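You operate a simulated robot arm through the tools that you are given. There is no shell and no other tool.

The job below is to be done with a simulated robot arm. You get a single attempt, and the scene is never put back.

JOB
Wind 60 more metres on to the short ochre bobbin.
Fine: on the hand winder: lay it in the cradle, shut the clamp, set firm tension and the stop slide to 60 m, then crank to the stop.
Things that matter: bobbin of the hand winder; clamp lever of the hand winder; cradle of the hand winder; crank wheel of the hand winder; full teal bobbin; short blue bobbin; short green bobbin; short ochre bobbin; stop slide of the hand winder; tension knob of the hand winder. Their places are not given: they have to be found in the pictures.

Only the result counts: the job must be done as asked and must still hold three seconds after the hand-in. Knocking over, shifting, dropping, spilling or breaking anything else fails it.

ROBOT AND FRAMES
A 7-joint arm with a two-finger parallel gripper, fixed in place. Base frame: the origin is at the foot of the arm, x ahead of it, y to its left, z up; the work surface is at about z = 4. Units: mm, degrees, N and s.
With the tool pointing down near the work surface it reaches from about 260 to 680 mm from the base axis. Its first joint turns from -166.0 to 166.0 degrees. Payload 2.5 kg.
The TCP is the grasp point between the finger pads, 30 mm short of the fingertips. In the tool frame z runs along the fingers and y along their closing line. The gripper opens to 94 mm. The fingers are 28 mm wide and 10 mm thick; the gripper's body (50 by 96 mm) begins 55 mm behind the TCP.
Orientation is that of the tool frame in the base frame, as [roll, pitch, yaw] about the fixed x, y, z axes, in that order (R = Rz(yaw) Ry(pitch) Rx(roll)). With the fingers straight down and closing along the base's y, the tool's x points along the base's -x, its y along +y and its z along -z.

CONTROLS
- The arm moves only by the tool servo_tool. Its argument "motion" is a list of rows, each a list of 7 numbers: the turn, a rotation vector about the tool's x, y, z in units of 4 degrees (1.0 is 4 degrees), then the shift along the tool's x, y, z in units of 50 mm (1.0 is 50 mm), then the gripper command, from -1 (shut) to 1 (fully open), values between in proportion. In form: [[wx, wy, wz, dx, dy, dz, gripper], ...]. A call has 1 to 20 rows; each row shifts and turns the commanded pose from where the row before left it, along the tool's axes as they then stand. A call with a number of a shift or a turn outside -1 to 1 is refused whole. Each row takes 0.2 s and may step no farther than 50 mm and 8.6 degrees from the row before; otherwise, or with a gripper value out of range, the whole call is refused. Where a pose cannot be reached the arm comes as near as it can. A force on the tool above 70 N (or 10 N above the force at the start of the call, whichever is more), or a blocked arm, ends the call early, and 0.2 s more pass. Each finger travels about 72 mm/s and halts on what it meets, pressing with about 36 N; the grip force reading is that of the motor and also rises with nothing between the fingers. The clock runs only during rows and for 0.2 s after the last one: add rows that do not move to give the fingers time. It gives the time, the measured TCP pose, the force on the tool (base axes), the opening and the grip force at its end, in the units of the frame above (readings bear some noise), with the torque about the TCP (base axes, N m) and any sound that the robot's microphone picked up.
- Cameras (640 x 400 px; columns grow to the right, rows downward): "scene" is fixed at [400.4, 503.5, 757.7]; the picture's right is [-0.97, 0.25, 0.00], its down [0.23, 0.87, -0.44] and it looks along [-0.11, -0.42, -0.90] (base axes); focal length 333 px, centre (320, 200). "wrist" rides on the gripper at [76, 14, -102] in the tool frame; the picture's right is [-0.18, 0.98, 0.00], its down [-0.75, -0.14, -0.64] and it looks along [-0.63, -0.12, 0.77] (tool axes); focal length 243 px, centre (320, 200).
- camera(camera): a new picture of that camera. It takes no simulated time.
- locate(camera, pixels): for up to 12 pixels [column, row] of the newest picture of that camera ("zoom" is the newest enlarged one), the place [x, y, z] in the base frame of the surface seen there, good to about 2 mm. It takes no simulated time.
- zoom(camera, box): a new picture of the part [left, top, right, bottom] of that camera's present view, enlarged. It takes no simulated time.
- job_done(): hands the job in; it is judged then, once.

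Leave the gripper open and the arm clear of the work at the hand-in unless told otherwise.

The tools are called after "Emit:" by a JSON object that holds its "name" and its "arguments". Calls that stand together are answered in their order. servo_tool: Moves the arm, as the interface text tells. Its arguments: {"type":"object","properties":{"motion":{"type":"array","items":{"type":"array","items":{"type":"number"}}}},"required":["motion"]} The other tools are called the same way: camera (camera) takes a picture; locate (camera, pixels) gives the place of the surface under pixels of a picture; zoom (camera, box) takes an enlarged picture of a part of a camera's view; job_done () hands the job in.

At the start:

```text
time: 0.0
eef_pos: [375.7, 111.3, 312.9]
orientation: [-180.0, 0.0, 180.0]
contact_force: [0.6, -0.8, 0.0]
torque: [0.0, 0.02, -0.02]
finger_gap: 94.2
grasp_force: 0.0
```

scene: 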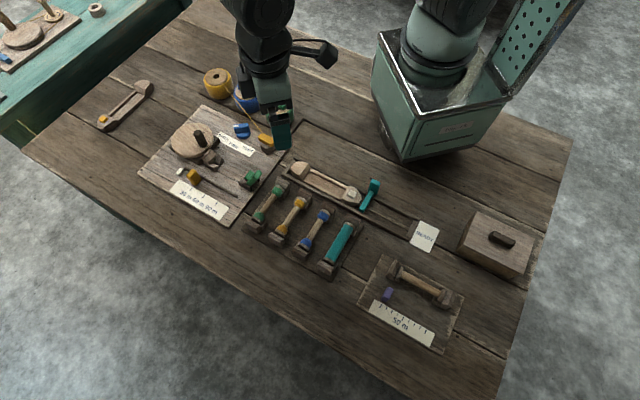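
wrist: 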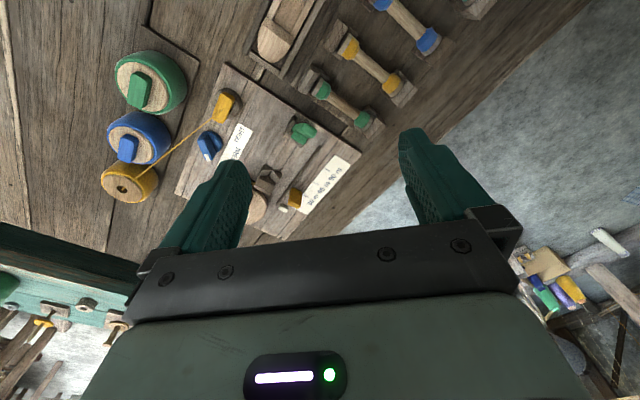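

I see the winder board at about (215,165) in the scene picture, the rack of bobbins at about (300,225), and another board at (415,300). I'll zoom in on each of these first.

Emit:
{"name": "zoom", "arguments": {"camera": "scene", "box": [130, 60, 290, 240]}}

Emit:
{"name": "zoom", "arguments": {"camera": "scene", "box": [240, 140, 460, 290]}}

Emit:
{"name": "zoom", "arguments": {"camera": "wrist", "box": [100, 30, 380, 240]}}

Emit:
{"name": "zoom", "arguments": {"camera": "scene", "box": [340, 200, 540, 360]}}

```text
2.22 times, centred on (210, 150) of scene
```

zoom: 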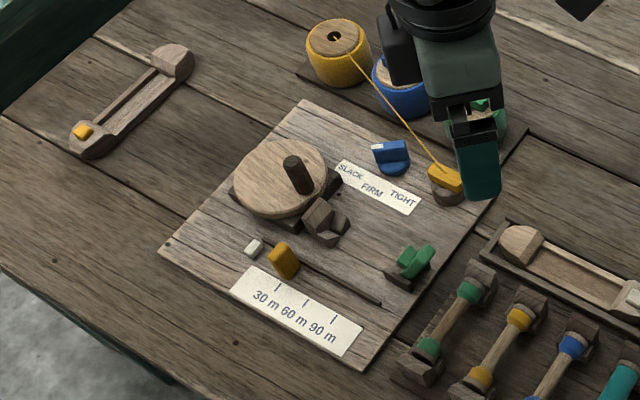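

```text
2.67 times, centred on (350, 215) of scene
```

zoom: 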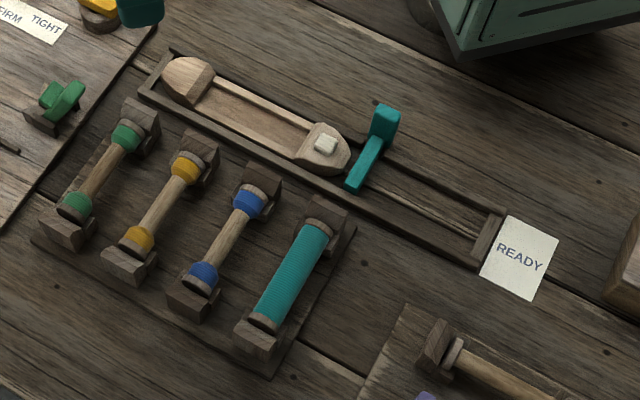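

```text
1.90 times, centred on (240, 135) of wrist
```

zoom: 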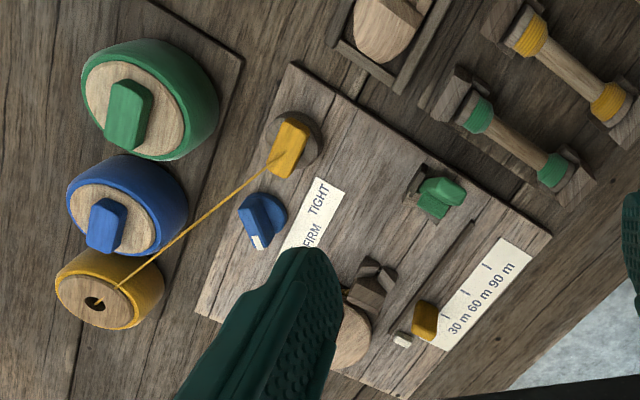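

```text
2.50 times, centred on (440, 280) of scene
```

zoom: 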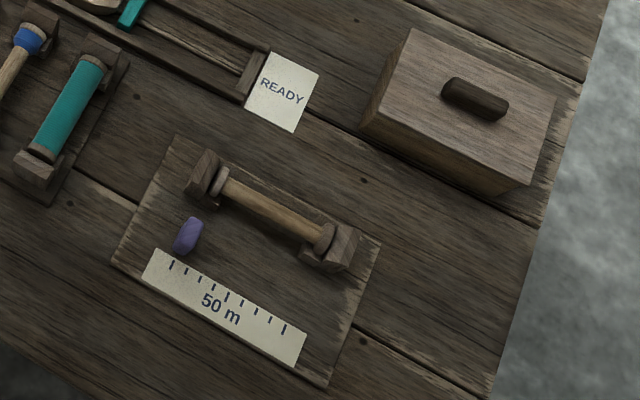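

The winder board has a crank wheel, dark cradle blocks, a blue knob with a white pointer, an ochre slide by the 30/60/90 scale and a green lever. I'll zoom in on the scene board and locate its parts.

Emit:
{"name": "zoom", "arguments": {"camera": "scene", "box": [130, 90, 290, 230]}}

Emit:
{"name": "locate", "arguments": {"camera": "scene", "pixels": [[190, 140], [199, 136], [242, 130], [266, 142], [193, 177], [181, 171], [250, 178], [211, 160], [217, 79], [203, 107], [139, 172], [229, 226]]}}

Emit:
{"name": "locate", "arguments": {"camera": "scene", "pixels": [[279, 188], [256, 222], [301, 200], [277, 239], [290, 220], [272, 203], [324, 213], [302, 247], [348, 227], [324, 264], [284, 152], [230, 170]]}}

```text
2.86 times, centred on (210, 160) of scene
```

zoom: 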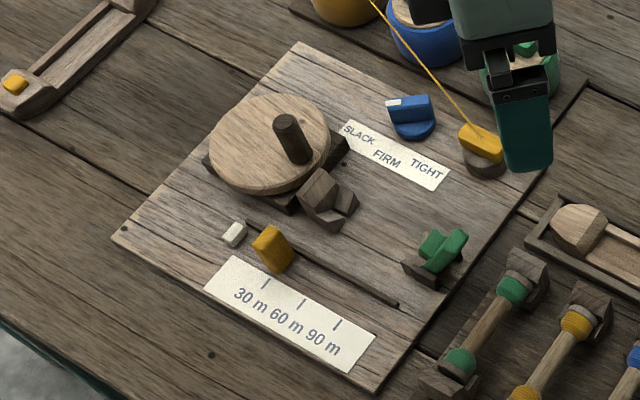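

```text
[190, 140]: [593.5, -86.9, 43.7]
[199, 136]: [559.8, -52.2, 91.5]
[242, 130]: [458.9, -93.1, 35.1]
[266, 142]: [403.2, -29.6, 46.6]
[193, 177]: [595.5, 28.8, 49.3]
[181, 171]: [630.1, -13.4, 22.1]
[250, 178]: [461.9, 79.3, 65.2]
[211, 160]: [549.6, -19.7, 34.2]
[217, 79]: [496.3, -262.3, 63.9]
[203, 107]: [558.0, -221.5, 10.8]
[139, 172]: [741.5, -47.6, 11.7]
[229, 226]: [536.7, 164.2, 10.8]
```

```text
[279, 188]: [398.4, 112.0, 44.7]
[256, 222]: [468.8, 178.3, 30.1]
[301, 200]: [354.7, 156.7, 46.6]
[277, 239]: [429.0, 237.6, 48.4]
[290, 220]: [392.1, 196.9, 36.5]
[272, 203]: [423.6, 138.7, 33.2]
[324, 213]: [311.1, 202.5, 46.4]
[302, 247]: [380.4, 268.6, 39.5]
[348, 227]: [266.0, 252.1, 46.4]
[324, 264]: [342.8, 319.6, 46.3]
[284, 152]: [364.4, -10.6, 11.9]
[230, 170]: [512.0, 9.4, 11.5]
```

The parts have rough places now, but the arm hides some of the board. I'll zoom in tightly on the cradle, lever, slide and knob from the scene camera.

Emit:
{"name": "zoom", "arguments": {"camera": "scene", "box": [165, 115, 275, 195]}}

Emit:
{"name": "zoom", "arguments": {"camera": "scene", "box": [235, 160, 315, 250]}}

Emit:
{"name": "zoom", "arguments": {"camera": "wrist", "box": [200, 80, 360, 220]}}

```text
5.00 times, centred on (220, 155) of scene
```

zoom: 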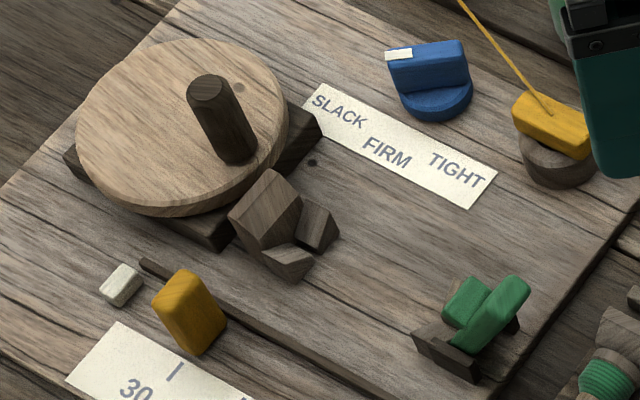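

```text
4.44 times, centred on (275, 205) of scene
```

zoom: 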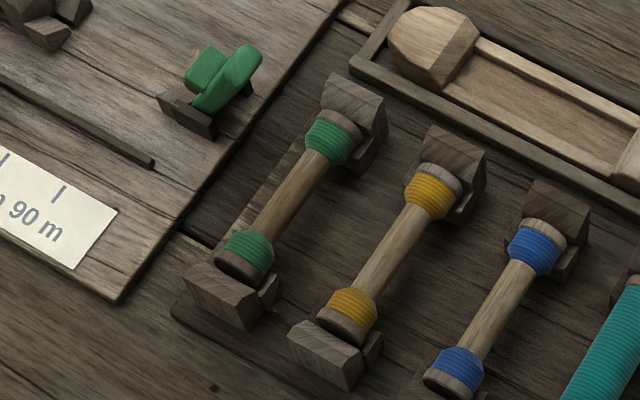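

```text
2.86 times, centred on (280, 150) of wrist
```

zoom: 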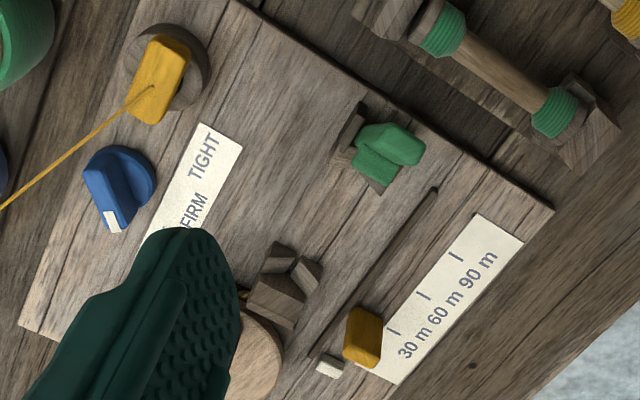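

I want a closer look at the winder. The next call moves the TCP to about (450,30,220), above everything, and then I'll take a wrist picture.

Emit:
{"name": "servo_tool", "arguments": {"motion": [[0, 0, 0, -0.375, -0.4, 0.465, 1], [0, 0, 0, -0.375, -0.4, 0.465, 1], [0, 0, 0, -0.375, -0.4, 0.465, 1], [0, 0, 0, -0.375, -0.4, 0.465, 1]]}}

Emit:
{"name": "camera", "arguments": {"camera": "wrist"}}

Emit:
{"name": "zoom", "arguments": {"camera": "wrist", "box": [200, 0, 440, 150]}}

```text
time: 1.0
eef_pos: [451.5, 33.5, 215.3]
orientation: [-180.0, 0.1, -179.9]
contact_force: [-0.2, -0.1, -0.4]
torque: [0.01, -0.02, -0.01]
finger_gap: 94.0
grasp_force: 0.0
```

```text
taken
```

wrist: 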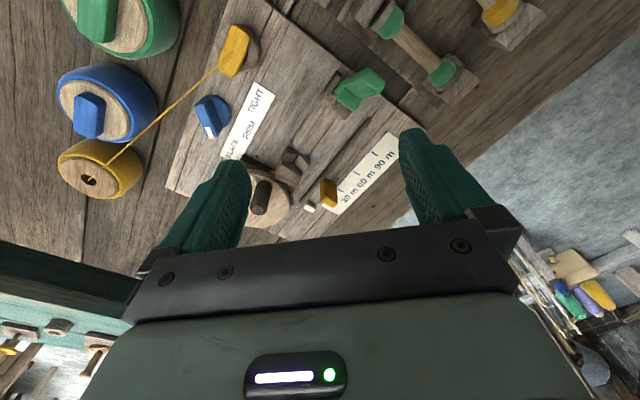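

```text
2.67 times, centred on (320, 75) of wrist
```

zoom: 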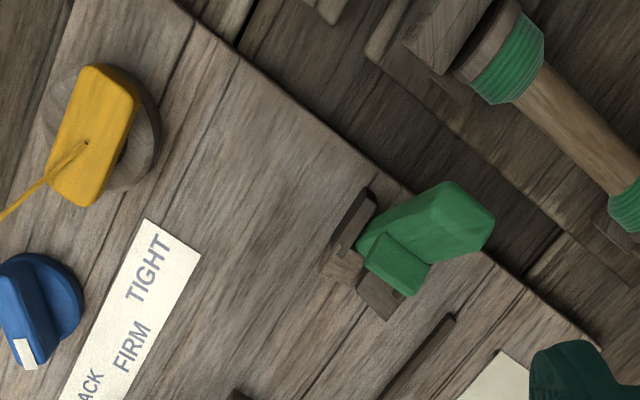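

The picture shows the whole row of parts clearly. I'll zoom in on the clamp lever at (355,88) and the head at (280,180), and locate points on each.

Emit:
{"name": "locate", "arguments": {"camera": "zoom", "pixels": [[470, 215], [435, 190], [395, 240], [390, 265], [415, 290], [380, 295], [355, 210], [340, 265], [30, 290], [25, 353], [95, 130], [70, 190]]}}

Emit:
{"name": "zoom", "arguments": {"camera": "wrist", "box": [230, 120, 400, 230]}}

Emit:
{"name": "locate", "arguments": {"camera": "wrist", "pixels": [[328, 190], [310, 207], [262, 187], [258, 209], [283, 172], [300, 163], [290, 155], [285, 200], [270, 215], [341, 192], [358, 172], [375, 153]]}}

```text
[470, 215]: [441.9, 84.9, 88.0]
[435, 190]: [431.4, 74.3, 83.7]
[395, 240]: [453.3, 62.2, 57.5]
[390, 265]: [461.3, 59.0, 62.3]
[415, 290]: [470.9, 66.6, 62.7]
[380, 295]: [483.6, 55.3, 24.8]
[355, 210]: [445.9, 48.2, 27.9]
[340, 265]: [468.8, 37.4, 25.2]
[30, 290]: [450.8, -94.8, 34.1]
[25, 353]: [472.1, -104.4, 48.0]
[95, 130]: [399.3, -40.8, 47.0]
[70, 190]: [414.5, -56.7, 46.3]
```

```text
3.64 times, centred on (315, 175) of wrist
```

zoom: 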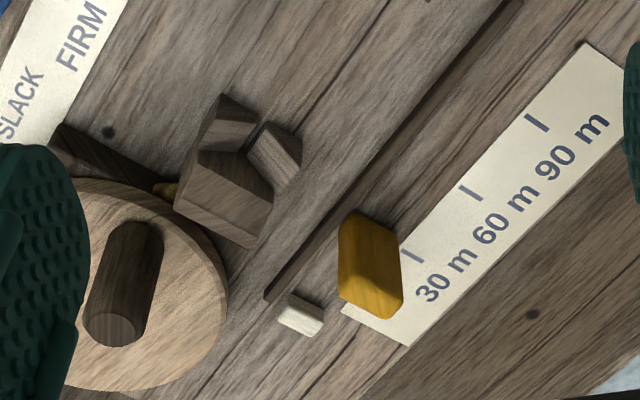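

```text
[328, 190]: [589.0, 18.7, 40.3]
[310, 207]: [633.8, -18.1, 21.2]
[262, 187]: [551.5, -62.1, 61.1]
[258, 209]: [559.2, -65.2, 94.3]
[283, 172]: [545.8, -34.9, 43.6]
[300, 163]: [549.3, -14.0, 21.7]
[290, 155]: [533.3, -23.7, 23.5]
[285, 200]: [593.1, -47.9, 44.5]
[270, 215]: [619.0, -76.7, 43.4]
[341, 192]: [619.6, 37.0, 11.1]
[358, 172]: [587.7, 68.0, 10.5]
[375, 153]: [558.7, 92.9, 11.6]
```

I'll measure the clamp lever and tail block more closely. I'm zooming the wrist view onto (355,90) for a better look at the shape.

Emit:
{"name": "zoom", "arguments": {"camera": "wrist", "box": [310, 55, 400, 115]}}

Emit:
{"name": "zoom", "arguments": {"camera": "scene", "box": [225, 155, 275, 195]}}

```text
6.67 times, centred on (355, 85) of wrist
```

zoom: 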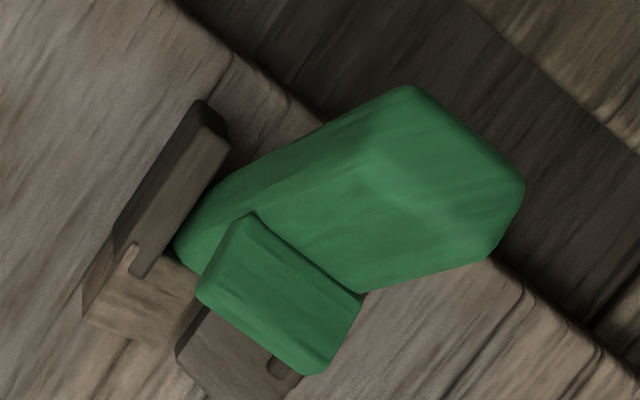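

```text
10.00 times, centred on (250, 175) of scene
```

zoom: 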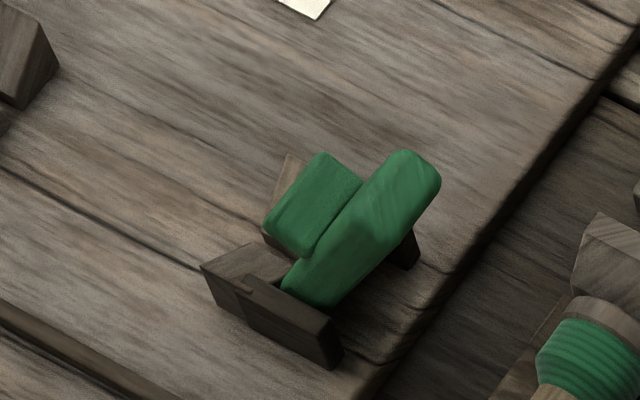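

The lever leans back from the tail block between two cheeks, with a pad on the cradle side. I'll locate detailed points on it in the scene zoom.

Emit:
{"name": "locate", "arguments": {"camera": "zoom", "pixels": [[410, 165], [430, 190], [385, 200], [330, 170], [290, 230], [315, 195], [305, 285], [240, 280], [290, 320], [335, 350], [410, 250], [270, 240]]}}

Emit:
{"name": "zoom", "arguments": {"camera": "wrist", "box": [310, 55, 400, 115]}}

Emit:
{"name": "locate", "arguments": {"camera": "zoom", "pixels": [[410, 90], [510, 180], [490, 250], [370, 285], [250, 220], [360, 300], [310, 370], [205, 290], [200, 110], [130, 270], [190, 360], [190, 240]]}}

```text
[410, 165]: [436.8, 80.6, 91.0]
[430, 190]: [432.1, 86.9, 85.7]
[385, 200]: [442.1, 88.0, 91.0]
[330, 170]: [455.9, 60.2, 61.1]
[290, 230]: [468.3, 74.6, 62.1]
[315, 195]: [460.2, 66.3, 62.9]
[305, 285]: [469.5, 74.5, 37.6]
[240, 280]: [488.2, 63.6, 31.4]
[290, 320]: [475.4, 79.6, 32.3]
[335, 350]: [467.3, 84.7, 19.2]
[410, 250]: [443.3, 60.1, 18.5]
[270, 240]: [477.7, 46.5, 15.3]
```

```text
6.67 times, centred on (355, 85) of wrist
```

zoom: 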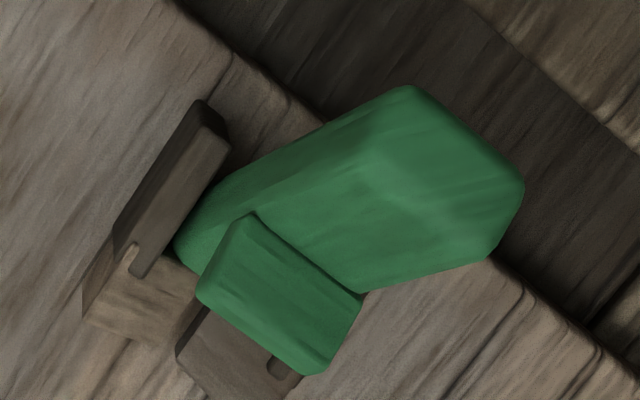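

```text
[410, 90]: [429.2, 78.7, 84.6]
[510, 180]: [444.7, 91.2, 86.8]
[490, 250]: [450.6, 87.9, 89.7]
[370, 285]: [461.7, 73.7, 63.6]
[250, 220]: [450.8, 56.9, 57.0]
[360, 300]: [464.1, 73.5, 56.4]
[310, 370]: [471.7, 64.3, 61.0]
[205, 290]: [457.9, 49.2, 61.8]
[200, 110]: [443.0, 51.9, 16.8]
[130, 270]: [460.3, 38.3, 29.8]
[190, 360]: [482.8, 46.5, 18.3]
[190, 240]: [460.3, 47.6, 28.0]
```

I need the board's orientation accurately. I'll zoom in on the scene board and locate the corners, scale corners, slot ends and wheel.

Emit:
{"name": "zoom", "arguments": {"camera": "scene", "box": [130, 95, 290, 230]}}

Emit:
{"name": "camera", "arguments": {"camera": "scene"}}

```text
2.96 times, centred on (210, 162) of scene
```

zoom: 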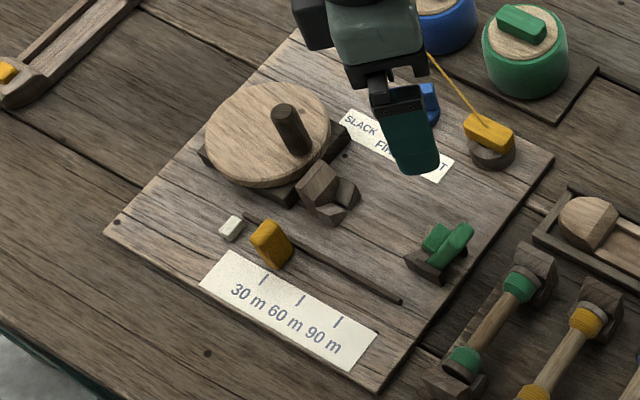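

```text
taken
```

scene: 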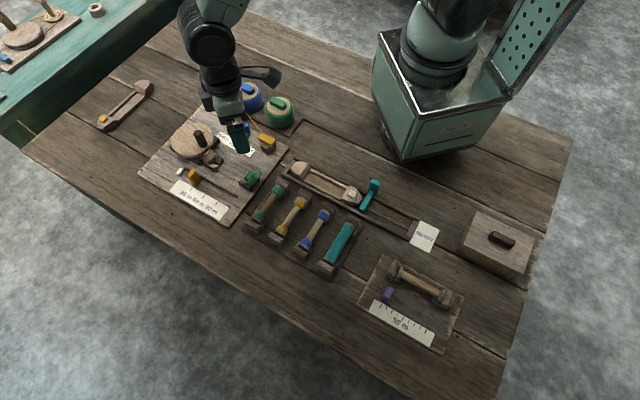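

Emit:
{"name": "locate", "arguments": {"camera": "zoom", "pixels": [[106, 232], [380, 388], [551, 155], [226, 252], [378, 334], [361, 371], [202, 288], [248, 220], [398, 300], [263, 280], [300, 301], [337, 322]]}}

Emit:
{"name": "locate", "arguments": {"camera": "zoom", "pixels": [[327, 110], [210, 155], [270, 83], [265, 187], [285, 107], [260, 232], [283, 262], [270, 240], [232, 222], [322, 175], [347, 180], [335, 205]]}}

```text
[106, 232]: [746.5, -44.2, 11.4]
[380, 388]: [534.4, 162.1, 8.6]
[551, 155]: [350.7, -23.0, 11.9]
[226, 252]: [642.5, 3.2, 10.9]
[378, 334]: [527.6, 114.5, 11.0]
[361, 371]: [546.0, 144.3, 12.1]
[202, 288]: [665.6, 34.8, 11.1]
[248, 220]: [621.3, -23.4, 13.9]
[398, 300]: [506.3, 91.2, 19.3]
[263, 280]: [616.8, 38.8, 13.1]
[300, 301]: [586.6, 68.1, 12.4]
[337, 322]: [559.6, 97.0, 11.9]
```

```text
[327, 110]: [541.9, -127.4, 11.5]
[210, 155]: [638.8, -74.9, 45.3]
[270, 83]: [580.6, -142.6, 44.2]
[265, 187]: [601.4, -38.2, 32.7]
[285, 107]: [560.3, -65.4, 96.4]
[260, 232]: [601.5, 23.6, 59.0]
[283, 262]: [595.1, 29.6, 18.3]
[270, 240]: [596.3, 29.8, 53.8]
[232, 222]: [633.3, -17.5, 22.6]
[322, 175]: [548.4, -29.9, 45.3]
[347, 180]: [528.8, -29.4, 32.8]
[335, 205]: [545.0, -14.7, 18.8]
```

The board's long direction lies at about 135.5° and the winder axis passes near (550,-26). I'll move the TCP to about (400,190,220) to see the rack.

Emit:
{"name": "servo_tool", "arguments": {"motion": [[0, 0, 0, 0.25, 0.78, 0, 1], [0, 0, 0, 0.25, 0.78, 0, 1], [0, 0, 0, 0.25, 0.78, 0, 1], [0, 0, 0, 0.25, 0.78, 0, 1]]}}

Emit:
{"name": "camera", "arguments": {"camera": "wrist"}}

Emit:
{"name": "zoom", "arguments": {"camera": "wrist", "box": [240, 0, 440, 125]}}

```text
time: 2.0
eef_pos: [402.7, 189.7, 216.1]
orientation: [179.9, 0.0, -180.0]
contact_force: [-0.4, 0.1, 0.3]
torque: [0.0, -0.02, 0.0]
finger_gap: 93.9
grasp_force: 0.2
```

```text
taken
```

wrist: 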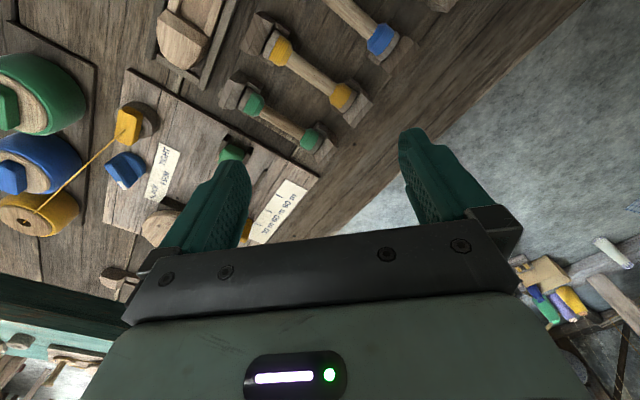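

```text
3.20 times, centred on (340, 62) of wrist
```

zoom: 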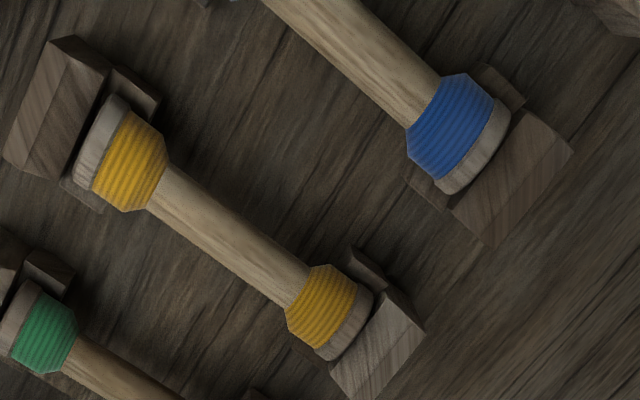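

The ochre bobbin lies across the zoom from (110,140) to (345,320). I'll locate points along its shaft, thread bands and flanges, and on its rack blocks.

Emit:
{"name": "locate", "arguments": {"camera": "zoom", "pixels": [[105, 140], [118, 108], [85, 175], [128, 160], [165, 185], [235, 240], [290, 285], [322, 305], [345, 325], [362, 295], [328, 355], [240, 220]]}}

Emit:
{"name": "locate", "arguments": {"camera": "zoom", "pixels": [[50, 110], [15, 155], [65, 40], [88, 85], [390, 345], [400, 300], [345, 385], [370, 265], [130, 90], [225, 262], [270, 350], [200, 130]]}}

```text
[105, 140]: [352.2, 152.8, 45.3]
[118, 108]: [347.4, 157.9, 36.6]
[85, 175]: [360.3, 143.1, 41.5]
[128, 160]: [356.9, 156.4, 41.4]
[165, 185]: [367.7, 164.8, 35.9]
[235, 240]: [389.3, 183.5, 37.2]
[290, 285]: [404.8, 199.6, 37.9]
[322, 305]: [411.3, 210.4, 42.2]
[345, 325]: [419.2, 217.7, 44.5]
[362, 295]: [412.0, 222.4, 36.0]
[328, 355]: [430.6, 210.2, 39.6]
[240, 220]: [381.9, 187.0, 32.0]
```

```text
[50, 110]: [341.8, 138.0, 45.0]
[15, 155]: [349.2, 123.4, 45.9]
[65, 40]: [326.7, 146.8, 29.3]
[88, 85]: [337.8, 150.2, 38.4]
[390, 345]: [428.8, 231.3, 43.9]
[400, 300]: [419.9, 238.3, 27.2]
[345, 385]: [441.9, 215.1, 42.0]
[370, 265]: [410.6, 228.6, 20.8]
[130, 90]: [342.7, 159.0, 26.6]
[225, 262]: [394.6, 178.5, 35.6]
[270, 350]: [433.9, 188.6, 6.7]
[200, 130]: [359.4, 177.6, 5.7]
```

From these readings the bobbin is centred near (388,183), its axis runs at about 44.5° and sits at z of about 32, with a flange radius of about 12 and a length of about 100. Next I turn the tool +44.5° in yaw, move above the bobbin at z 130 and narrow the gripper to about 50 mm.

Emit:
{"name": "servo_tool", "arguments": {"motion": [[0, 0, -0.93, 0, 0, 0, 0.1], [0, 0, -0.93, 0, 0, 0, 0.1], [0, 0, -0.93, 0, 0, 0, 0.1], [0, 0, -0.93, 0, 0, 0, 0.1], [0, 0, -0.93, 0, 0, 0, 0.1], [0, 0, -0.93, 0, 0, 0, 0.1], [0, 0, -0.93, 0, 0, 0, 0.1], [0, 0, -0.93, 0, 0, 0, 0.1], [0, 0, -0.93, 0, 0, 0, 0.1], [0, 0, -0.93, 0, 0, 0, 0.1], [0, 0, -0.93, 0, 0, 0, 0.1], [0, 0, -0.93, 0, 0, 0, 0.1], [0, 0, 0, 0.152, 0.055, 0.86, 0.1], [0, 0, 0, 0.152, 0.055, 0.86, 0.1], [0, 0, 0, 0, 0, 0, 0.1]]}}

Emit:
{"name": "camera", "arguments": {"camera": "wrist"}}

Emit:
{"name": "zoom", "arguments": {"camera": "scene", "box": [220, 140, 380, 260]}}

```text
time: 5.2
eef_pos: [385.3, 179.7, 136.7]
orientation: [-180.0, 0.1, -135.3]
contact_force: [0.3, -0.5, 0.0]
torque: [-0.02, -0.04, 0.0]
finger_gap: 51.6
grasp_force: 0.0
```

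```text
taken
```

wrist: 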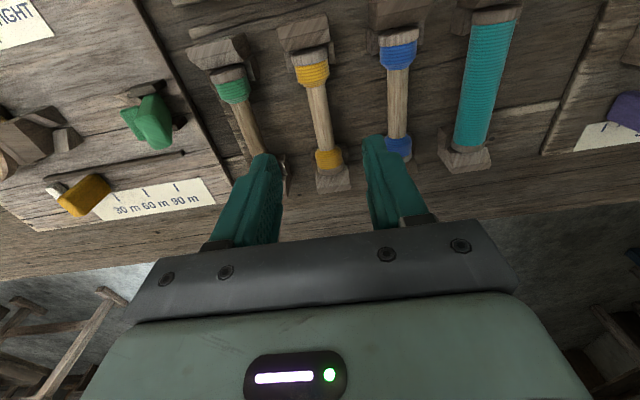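

```text
3.33 times, centred on (300, 200) of scene
```

zoom: 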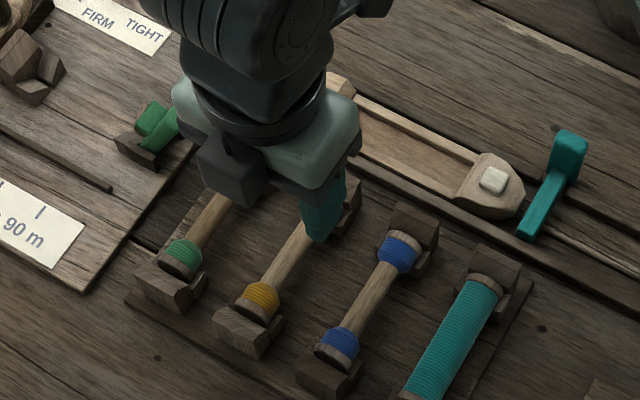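

The tool is now above the bobbin. I'll zoom in on the ochre bobbin in the wrist view at (320,110) and re-measure its axis.

Emit:
{"name": "zoom", "arguments": {"camera": "wrist", "box": [260, 10, 390, 200]}}

Emit:
{"name": "locate", "arguments": {"camera": "wrist", "pixels": [[309, 60], [310, 52], [311, 73], [316, 100], [320, 125], [324, 145], [327, 158], [331, 168], [297, 62], [329, 60], [333, 185], [305, 40]]}}

```text
2.11 times, centred on (325, 105) of wrist
```

zoom: 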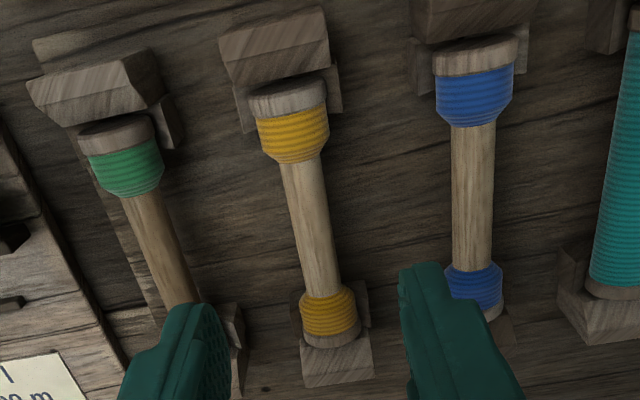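

```text
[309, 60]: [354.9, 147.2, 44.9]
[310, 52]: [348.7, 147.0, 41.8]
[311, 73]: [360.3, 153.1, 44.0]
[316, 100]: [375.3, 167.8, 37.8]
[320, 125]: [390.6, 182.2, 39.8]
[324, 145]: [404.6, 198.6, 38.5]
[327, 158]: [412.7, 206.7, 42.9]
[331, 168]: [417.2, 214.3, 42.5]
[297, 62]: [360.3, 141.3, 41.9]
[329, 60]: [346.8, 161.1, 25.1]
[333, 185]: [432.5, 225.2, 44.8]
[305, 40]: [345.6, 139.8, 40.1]
```

The axis fits a line near w = -146, so the centre is near (387.7,181.5). I'll give one idle row to read the settled pose before going down.

Emit:
{"name": "servo_tool", "arguments": {"motion": [[0, 0, 0, 0, 0, 0, 0.1], [0, 0, 0, 0, 0, 0, 0.1]]}}

```text
time: 5.8
eef_pos: [385.3, 179.5, 136.8]
orientation: [-179.9, -0.1, -135.3]
contact_force: [-0.2, 0.0, 0.7]
torque: [0.0, 0.01, -0.04]
finger_gap: 51.8
grasp_force: 0.0
```

The pose is stable at (385.3,179.6,136.7). I'll lower about 75 mm with the small sideways correction and read again.

Emit:
{"name": "servo_tool", "arguments": {"motion": [[0, 0, 0, -0.06, -0.007, 0.5, 0.1], [0, 0, 0, 0, 0, 0.5, 0.1], [0, 0, 0, 0, 0, 0.5, 0.1], [0, 0, 0, 0, 0, 0, 0.1]]}}

Emit:
{"name": "camera", "arguments": {"camera": "wrist"}}

```text
time: 6.8
eef_pos: [387.9, 180.9, 60.4]
orientation: [-179.9, 0.1, -135.2]
contact_force: [0.5, -0.4, 0.3]
torque: [-0.01, -0.01, 0.02]
finger_gap: 51.6
grasp_force: 0.1
```

```text
taken
```

wrist: 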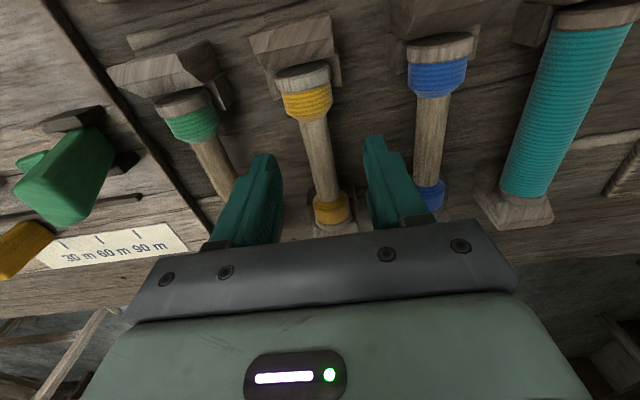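

The fingers straddle the ochre bobbin, with clearance to the green and blue ones. I'll lower to z of about 42 and close.

Emit:
{"name": "servo_tool", "arguments": {"motion": [[0, 0, 0, 0, 0, 0.18, 0.1], [0, 0, 0, 0, 0, 0.18, 0.1], [0, 0, 0, 0, 0, 0, 0.1]]}}

Emit:
{"name": "servo_tool", "arguments": {"motion": [[0, 0, 0, 0, 0, 0, -0.4], [0, 0, 0, 0, 0, 0, -0.6], [0, 0, 0, 0, 0, 0, -1], [0, 0, 0, 0, 0, 0, -1], [0, 0, 0, 0, 0, 0, -1]]}}

Emit:
{"name": "camera", "arguments": {"camera": "wrist"}}

```text
time: 7.6
eef_pos: [387.9, 182.7, 41.1]
orientation: [180.0, 0.0, -135.3]
contact_force: [0.1, -0.1, 0.4]
torque: [0.01, 0.01, 0.01]
finger_gap: 51.8
grasp_force: 0.2
```

```text
time: 8.8
eef_pos: [387.8, 182.5, 41.8]
orientation: [-179.9, 0.1, -135.3]
contact_force: [-1.9, 2.2, 6.1]
torque: [0.02, 0.0, 0.61]
finger_gap: 16.7
grasp_force: 35.6
```

```text
taken
```

wrist: 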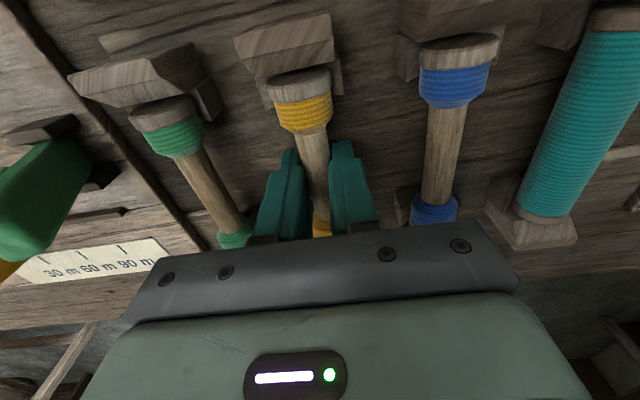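

The fingers are shut on the shaft with a gap of 16.7 mm and a grip of 35.6 N. I'll lift straight up about 130 mm.

Emit:
{"name": "servo_tool", "arguments": {"motion": [[0, 0, 0, 0, 0, -0.2, -1], [0, 0, 0, 0, 0, -0.3, -1], [0, 0, 0, 0, 0, -0.5, -1], [0, 0, 0, 0, 0, -0.8, -1], [0, 0, 0, 0, 0, -0.8, -1], [0, 0, 0, 0, 0, 0, -1]]}}

Emit:
{"name": "camera", "arguments": {"camera": "wrist"}}

Emit:
{"name": "zoom", "arguments": {"camera": "scene", "box": [220, 120, 380, 270]}}

```text
time: 10.2
eef_pos: [391.2, 185.3, 169.1]
orientation: [179.9, 0.0, -135.3]
contact_force: [1.4, -0.3, -0.1]
torque: [-0.01, 0.0, -0.03]
finger_gap: 18.8
grasp_force: 36.1
```

```text
taken
```

wrist: 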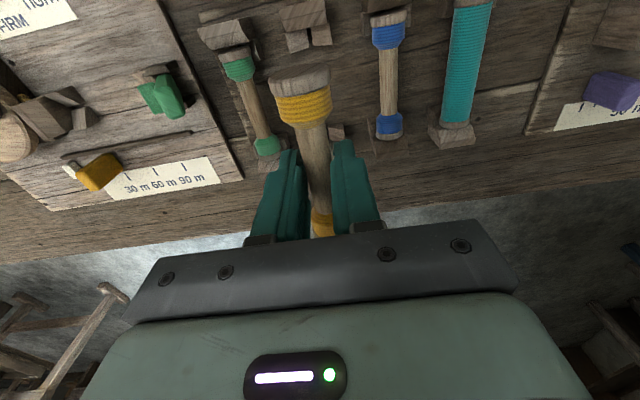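

```text
2.67 times, centred on (300, 195) of scene
```

zoom: 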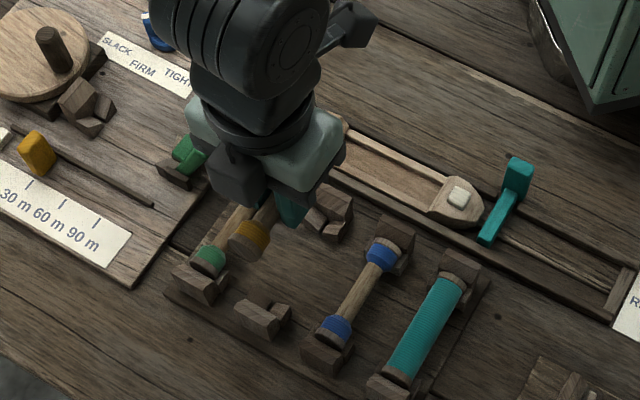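

The bobbin is held and its rack slot is empty. I'll locate points on the held bobbin to learn how it sits relative to the TCP at (391.2,185.3,169.1).

Emit:
{"name": "zoom", "arguments": {"camera": "wrist", "box": [240, 50, 400, 250]}}

Emit:
{"name": "locate", "arguments": {"camera": "wrist", "pixels": [[301, 83], [299, 73], [302, 92], [305, 110], [312, 140], [316, 170], [321, 222], [275, 95], [330, 82], [300, 20], [336, 130], [320, 233]]}}

```text
2.00 times, centred on (320, 150) of wrist
```

zoom: 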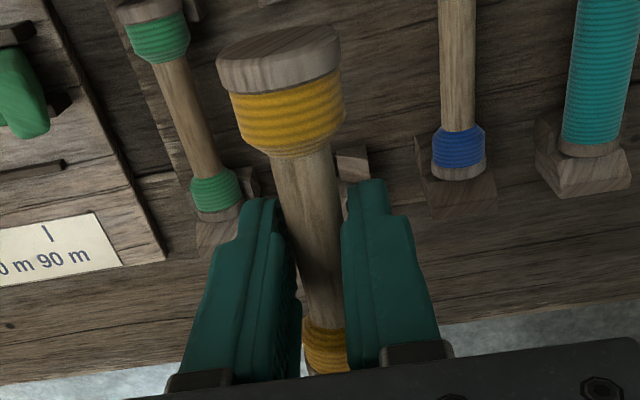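

```text
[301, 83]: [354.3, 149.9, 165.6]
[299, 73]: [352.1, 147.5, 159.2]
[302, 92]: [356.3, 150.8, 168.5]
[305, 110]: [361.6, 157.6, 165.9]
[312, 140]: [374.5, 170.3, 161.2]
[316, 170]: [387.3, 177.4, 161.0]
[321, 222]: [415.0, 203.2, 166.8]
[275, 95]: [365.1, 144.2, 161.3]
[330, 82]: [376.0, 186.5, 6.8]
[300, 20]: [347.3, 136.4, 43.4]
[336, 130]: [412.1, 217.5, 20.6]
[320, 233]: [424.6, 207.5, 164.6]
```

The held bobbin's near end is about 53 mm from the TCP towards tool +x, and its axis is about 12–16 mm below the TCP. I'll now measure the head block and tail V precisely in a scene zoom.

Emit:
{"name": "zoom", "arguments": {"camera": "scene", "box": [195, 140, 275, 200]}}

Emit:
{"name": "zoom", "arguments": {"camera": "scene", "box": [200, 142, 230, 172]}}

```text
6.67 times, centred on (235, 170) of scene
```

zoom: 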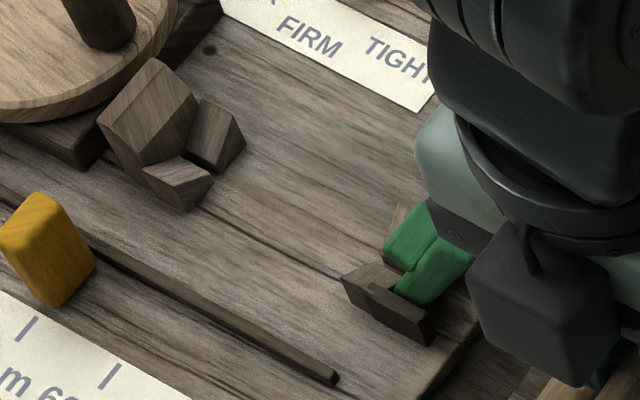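

```text
13.33 times, centred on (215, 157) of scene
```

zoom: 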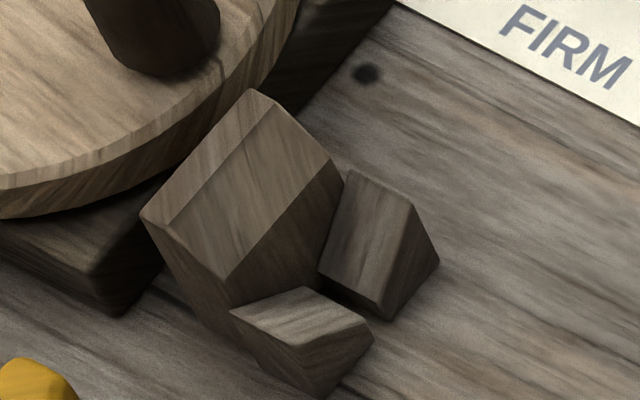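

The head block has a chamfered top sloping towards the tail, with two V prongs in front of it. I'll locate its edges in this zoom.

Emit:
{"name": "locate", "arguments": {"camera": "zoom", "pixels": [[145, 218], [250, 95], [172, 228], [275, 108], [228, 272], [335, 165], [300, 292], [368, 332], [240, 315], [352, 178], [435, 258], [408, 208]]}}

Emit:
{"name": "zoom", "arguments": {"camera": "scene", "box": [235, 165, 265, 195]}}

```text
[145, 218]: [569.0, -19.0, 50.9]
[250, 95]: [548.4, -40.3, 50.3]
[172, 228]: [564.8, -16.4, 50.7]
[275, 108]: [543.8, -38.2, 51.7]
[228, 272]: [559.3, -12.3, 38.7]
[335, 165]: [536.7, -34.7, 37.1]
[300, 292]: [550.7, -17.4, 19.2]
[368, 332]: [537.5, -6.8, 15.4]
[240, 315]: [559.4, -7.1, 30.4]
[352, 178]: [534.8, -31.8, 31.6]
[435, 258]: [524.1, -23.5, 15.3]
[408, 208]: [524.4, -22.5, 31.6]
```

```text
13.33 times, centred on (250, 180) of scene
```

zoom: 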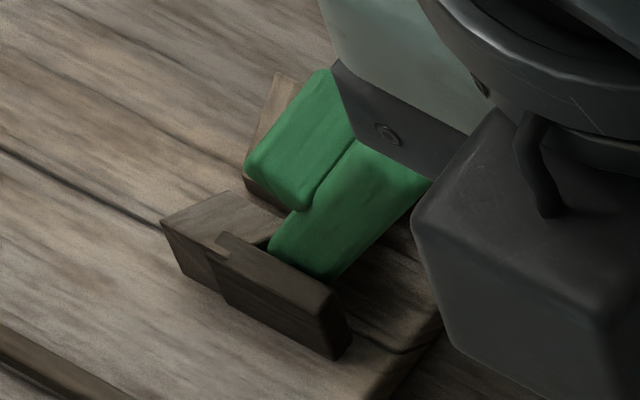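

The head wall face is at U≈3 along the axis, measured from (550,-26), with prongs out to U≈21. I'll locate the tail block's corners in this zoom.

Emit:
{"name": "locate", "arguments": {"camera": "zoom", "pixels": [[165, 222], [205, 285], [215, 242], [232, 235], [330, 295], [348, 345], [240, 195], [278, 75], [262, 130], [248, 175], [300, 205], [265, 240]]}}

Emit:
{"name": "zoom", "arguments": {"camera": "scene", "box": [270, 175, 320, 260]}}

```text
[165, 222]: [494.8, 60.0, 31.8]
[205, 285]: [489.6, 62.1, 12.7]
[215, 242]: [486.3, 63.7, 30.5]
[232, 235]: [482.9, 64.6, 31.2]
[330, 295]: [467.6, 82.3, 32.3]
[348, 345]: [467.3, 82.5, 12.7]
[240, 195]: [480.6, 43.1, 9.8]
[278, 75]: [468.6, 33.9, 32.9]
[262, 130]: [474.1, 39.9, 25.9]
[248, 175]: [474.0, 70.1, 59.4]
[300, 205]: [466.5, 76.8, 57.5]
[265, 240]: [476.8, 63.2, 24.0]
```

```text
4.71 times, centred on (295, 218) of scene
```

zoom: 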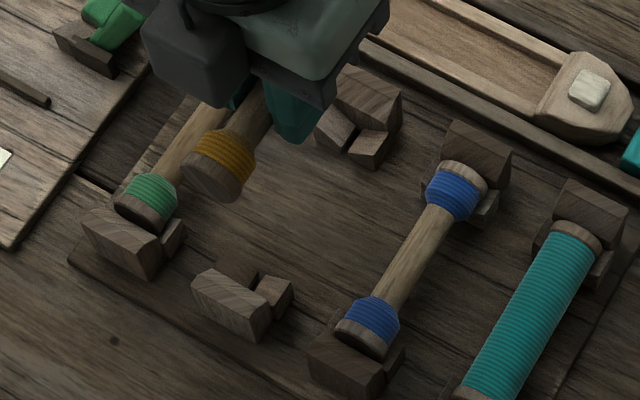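

The tail prongs start at U≈100, so the bobbin should be centred near U≈60, with the TCP at about (510,17). First I turn the held bobbin by -89° in place, in two calls.

Emit:
{"name": "servo_tool", "arguments": {"motion": [[0, 0, 0.9696, 0, 0, -0.2, -1], [0, 0, 0.9696, 0, 0, -0.2, -1], [0, 0, 0.9696, 0, 0, -0.2, -1], [0, 0, 0.9696, 0, 0, 0, -1], [0, 0, 0.9696, 0, 0, 0, -1], [0, 0, 0.9696, 0, 0, 0, -1], [0, 0, 0.9696, 0, 0, 0, -1], [0, 0, 0.9696, 0, 0, 0, -1], [0, 0, 0.9696, 0, 0, 0, -1], [0, 0, 0.9696, 0, 0, 0, -1], [0, 0, 0.9696, 0, 0, 0, -1], [0, 0, 0.9696, 0, 0, 0, -1]]}}

Emit:
{"name": "servo_tool", "arguments": {"motion": [[0, 0, 0.9696, 0, 0, 0, -1], [0, 0, 0.9696, 0, 0, 0, -1], [0, 0, 0.9696, 0, 0, 0, -1], [0, 0, 0.9696, 0, 0, 0, -1], [0, 0, 0.9696, 0, 0, 0, -1], [0, 0, 0.9696, 0, 0, 0, -1], [0, 0, 0.9696, 0, 0, 0, -1], [0, 0, 0.9696, 0, 0, 0, -1], [0, 0, 0.9696, 0, 0, 0, -1], [0, 0, 0.9696, 0, 0, 0, -1], [0, 0, 0.9696, 0, 0, 0, -1], [0, 0, 0, 0, 0, 0, -1]]}}

```text
time: 12.8
eef_pos: [388.4, 182.3, 200.2]
orientation: [-180.0, 0.1, 178.0]
contact_force: [0.1, 0.4, 1.0]
torque: [-0.01, -0.01, 0.03]
finger_gap: 18.4
grasp_force: 36.1
```

```text
time: 15.4
eef_pos: [387.8, 182.6, 199.5]
orientation: [-180.0, 0.0, 135.4]
contact_force: [0.8, 0.0, -0.3]
torque: [0.0, 0.0, 0.0]
finger_gap: 18.7
grasp_force: 36.5
```

The tool's x axis now lies along the winder axis with yaw 135.4. I'll carry the bobbin to above the cradle at (510,17), staying at z 200.

Emit:
{"name": "servo_tool", "arguments": {"motion": [[0, 0, 0, -0.678, -0.108, 0, -1], [0, 0, 0, -0.678, -0.108, 0, -1], [0, 0, 0, -0.678, -0.108, 0, -1], [0, 0, 0, -0.678, -0.108, 0, -1], [0, 0, 0, -0.678, -0.108, 0, -1], [0, 0, 0, -0.678, -0.106, 0, -1], [0, 0, 0, 0, 0, 0, -1]]}}

Emit:
{"name": "camera", "arguments": {"camera": "wrist"}}

Emit:
{"name": "zoom", "arguments": {"camera": "scene", "box": [140, 80, 300, 220]}}

```text
time: 17.0
eef_pos: [509.9, 16.2, 199.2]
orientation: [180.0, 0.0, 135.5]
contact_force: [-0.4, -0.7, -0.3]
torque: [-0.01, 0.0, 0.02]
finger_gap: 18.8
grasp_force: 36.1
```

```text
taken
```

wrist: 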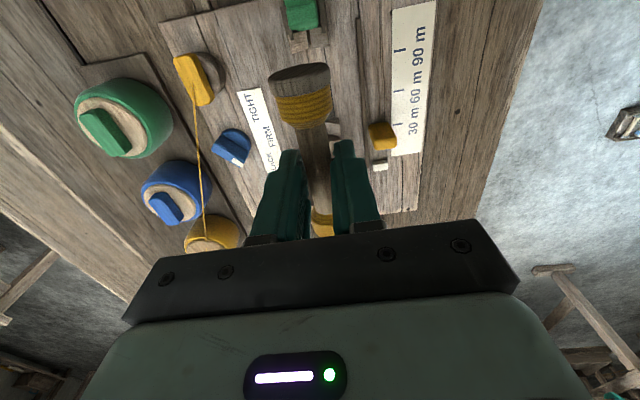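

```text
2.86 times, centred on (220, 150) of scene
```

zoom: 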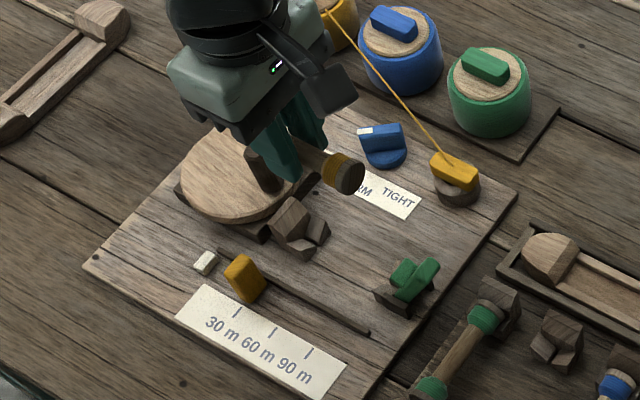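

The bobbin hangs above the cradle. I'll locate its tail-side flange and the tail V block before lowering.

Emit:
{"name": "locate", "arguments": {"camera": "wrist", "pixels": [[302, 85], [298, 70], [303, 105], [330, 80], [270, 95], [314, 150], [290, 35], [325, 30], [321, 225], [300, 12], [325, 42], [293, 48]]}}

Emit:
{"name": "zoom", "arguments": {"camera": "wrist", "box": [250, 0, 370, 120]}}

```text
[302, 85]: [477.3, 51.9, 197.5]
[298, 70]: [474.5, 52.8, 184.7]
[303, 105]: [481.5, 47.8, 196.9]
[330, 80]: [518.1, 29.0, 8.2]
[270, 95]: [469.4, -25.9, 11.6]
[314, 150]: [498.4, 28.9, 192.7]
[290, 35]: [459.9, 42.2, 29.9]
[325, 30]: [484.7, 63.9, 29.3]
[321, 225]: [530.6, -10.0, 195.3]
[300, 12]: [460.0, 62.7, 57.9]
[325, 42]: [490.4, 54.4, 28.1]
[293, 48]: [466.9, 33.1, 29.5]
```

```text
3.33 times, centred on (310, 60) of wrist
```

zoom: 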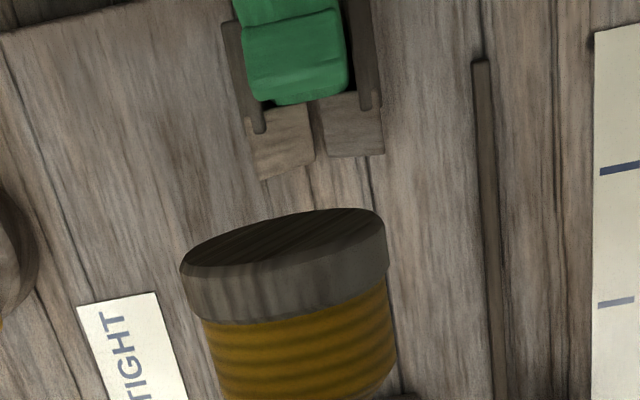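

The locate readings hint that the bobbin may sit slightly askew in the fingers, so I'll look closer from both cameras.

Emit:
{"name": "zoom", "arguments": {"camera": "wrist", "box": [230, 50, 410, 250]}}

Emit:
{"name": "zoom", "arguments": {"camera": "scene", "box": [190, 100, 250, 150]}}

```text
2.00 times, centred on (320, 150) of wrist
```

zoom: 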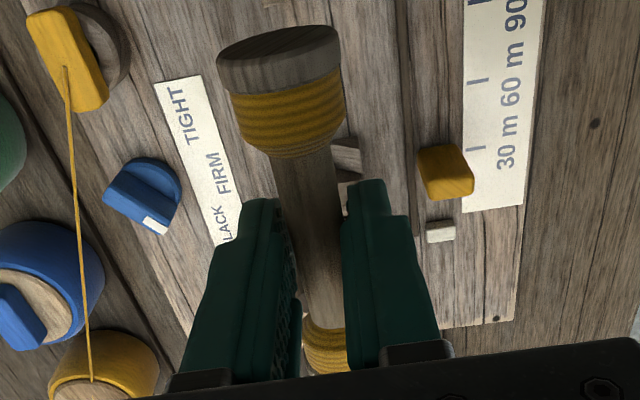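

```text
8.00 times, centred on (220, 125) of scene
```

zoom: 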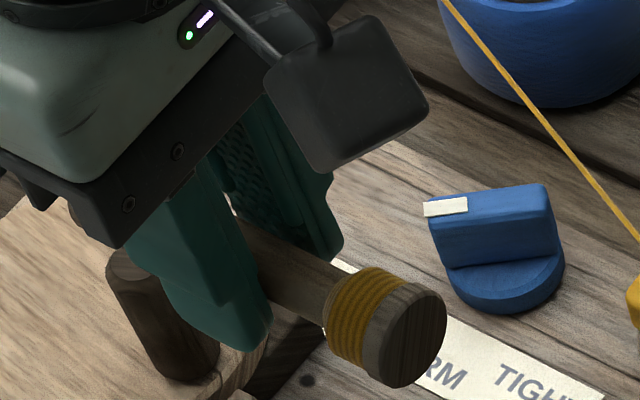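

The flange diameter comes out near 28 mm and the shaft near 16 mm, and the bobbin is nearly level and aligned with its axis about 15 mm below the TCP. I expect it to seat at a TCP z of about 51, so I'll lower to about 80 first and check.

Emit:
{"name": "servo_tool", "arguments": {"motion": [[0, 0, 0, 0, 0, 0.6, -1], [0, 0, 0, 0, 0, 0.6, -1], [0, 0, 0, 0, 0, 0.6, -1], [0, 0, 0, 0, 0, 0.6, -1], [0, 0, 0, 0, 0, 0, -1]]}}

Emit:
{"name": "camera", "arguments": {"camera": "wrist"}}

Emit:
{"name": "zoom", "arguments": {"camera": "scene", "box": [180, 110, 280, 200]}}

```text
time: 18.2
eef_pos: [509.1, 15.6, 83.1]
orientation: [179.9, -0.1, 135.4]
contact_force: [0.9, 0.6, -0.4]
torque: [-0.02, -0.02, 0.01]
finger_gap: 18.6
grasp_force: 36.1
```

```text
taken
```

wrist: 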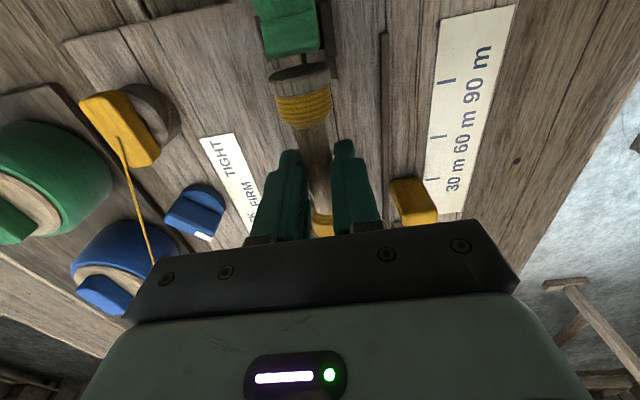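

```text
4.44 times, centred on (230, 155) of scene
```

zoom: 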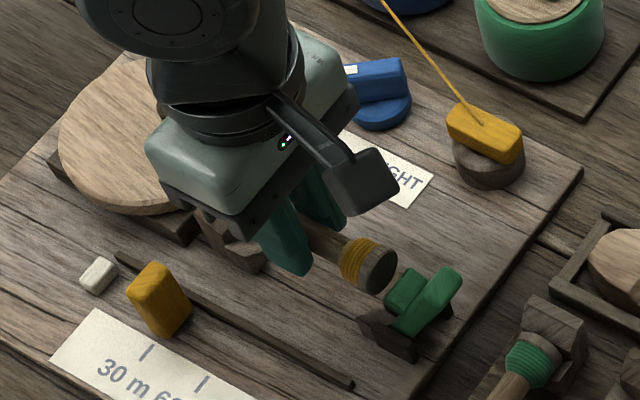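

The bobbin is just above the cradle. I'll check the clearance between its tail-end face at (298,72) and the green pad at (290,45).

Emit:
{"name": "zoom", "arguments": {"camera": "wrist", "box": [240, 0, 360, 130]}}

Emit:
{"name": "locate", "arguments": {"camera": "wrist", "pixels": [[300, 85], [299, 68], [290, 48], [270, 50], [318, 48], [302, 105], [330, 80], [315, 60], [270, 70], [272, 85], [311, 140], [290, 15]]}}

```text
3.08 times, centred on (300, 65) of wrist
```

zoom: 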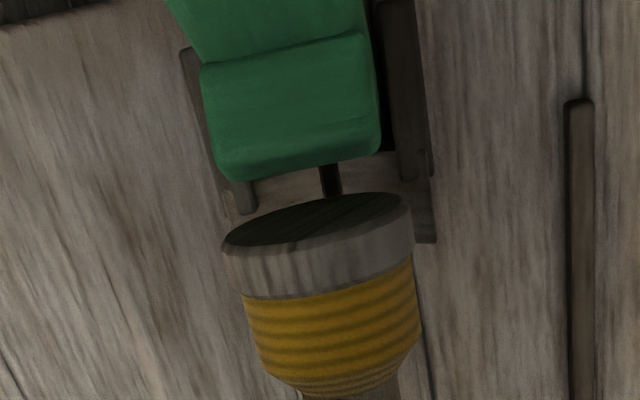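

```text
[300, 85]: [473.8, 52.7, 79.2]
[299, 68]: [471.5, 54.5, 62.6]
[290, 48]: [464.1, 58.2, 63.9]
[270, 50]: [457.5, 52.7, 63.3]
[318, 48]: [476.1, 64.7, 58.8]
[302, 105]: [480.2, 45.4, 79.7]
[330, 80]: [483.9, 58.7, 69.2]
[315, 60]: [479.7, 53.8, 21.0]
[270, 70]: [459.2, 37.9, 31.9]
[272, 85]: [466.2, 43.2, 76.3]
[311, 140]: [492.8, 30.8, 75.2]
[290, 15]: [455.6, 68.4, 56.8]
```

The tail-end face is at U≈112 and the pad at U≈117–120, so clearance is about 5 mm. I'll shift 2 mm towards the head and 1.5 mm in +v, then lower gently to about z 58.

Emit:
{"name": "servo_tool", "arguments": {"motion": [[0, 0, 0, -0.04, 0.03, 0, -1], [0, 0, 0, 0, 0, 0.12, -1], [0, 0, 0, 0, 0, 0.12, -1], [0, 0, 0, 0, 0, 0.12, -1], [0, 0, 0, 0, 0, 0.12, -1], [0, 0, 0, 0, 0, 0, -1]]}}

```text
time: 19.6
eef_pos: [512.3, 17.6, 57.4]
orientation: [179.9, 0.0, 135.5]
contact_force: [-0.1, 0.3, -1.3]
torque: [-0.02, -0.03, 0.01]
finger_gap: 18.4
grasp_force: 35.7
```

No contact yet at z 57.4. I'll read the pose once more and check the alignment in pictures.

Emit:
{"name": "servo_tool", "arguments": {"motion": [[0, 0, 0, 0, 0, 0, -1]]}}

Emit:
{"name": "zoom", "arguments": {"camera": "wrist", "box": [240, 0, 400, 130]}}

Emit:
{"name": "zoom", "arguments": {"camera": "scene", "box": [200, 130, 280, 200]}}

```text
time: 20.0
eef_pos: [513.0, 15.9, 57.9]
orientation: [-179.9, 0.0, 135.4]
contact_force: [-0.7, 0.5, 0.2]
torque: [0.0, -0.01, 0.0]
finger_gap: 18.4
grasp_force: 36.5
```

```text
3.08 times, centred on (320, 65) of wrist
```

zoom: 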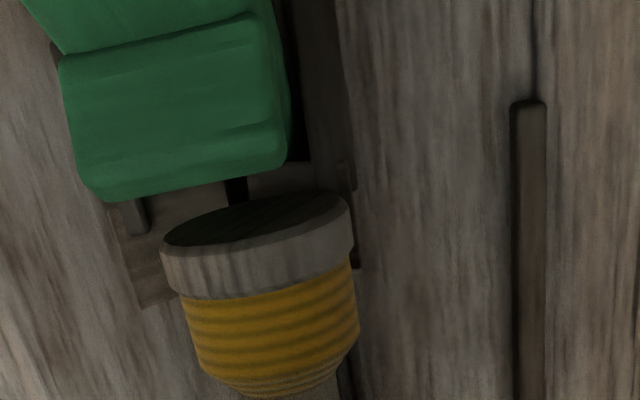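

```text
5.71 times, centred on (240, 165) of scene
```

zoom: 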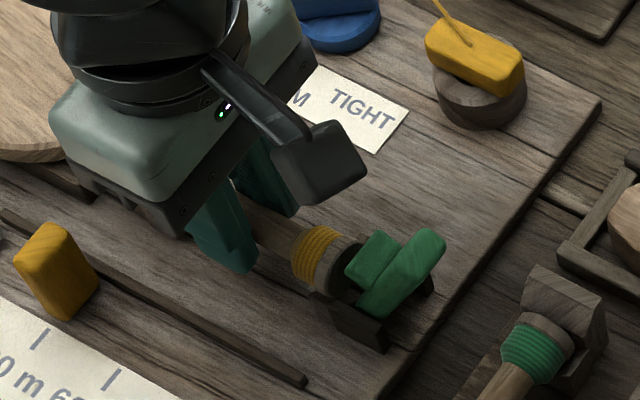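

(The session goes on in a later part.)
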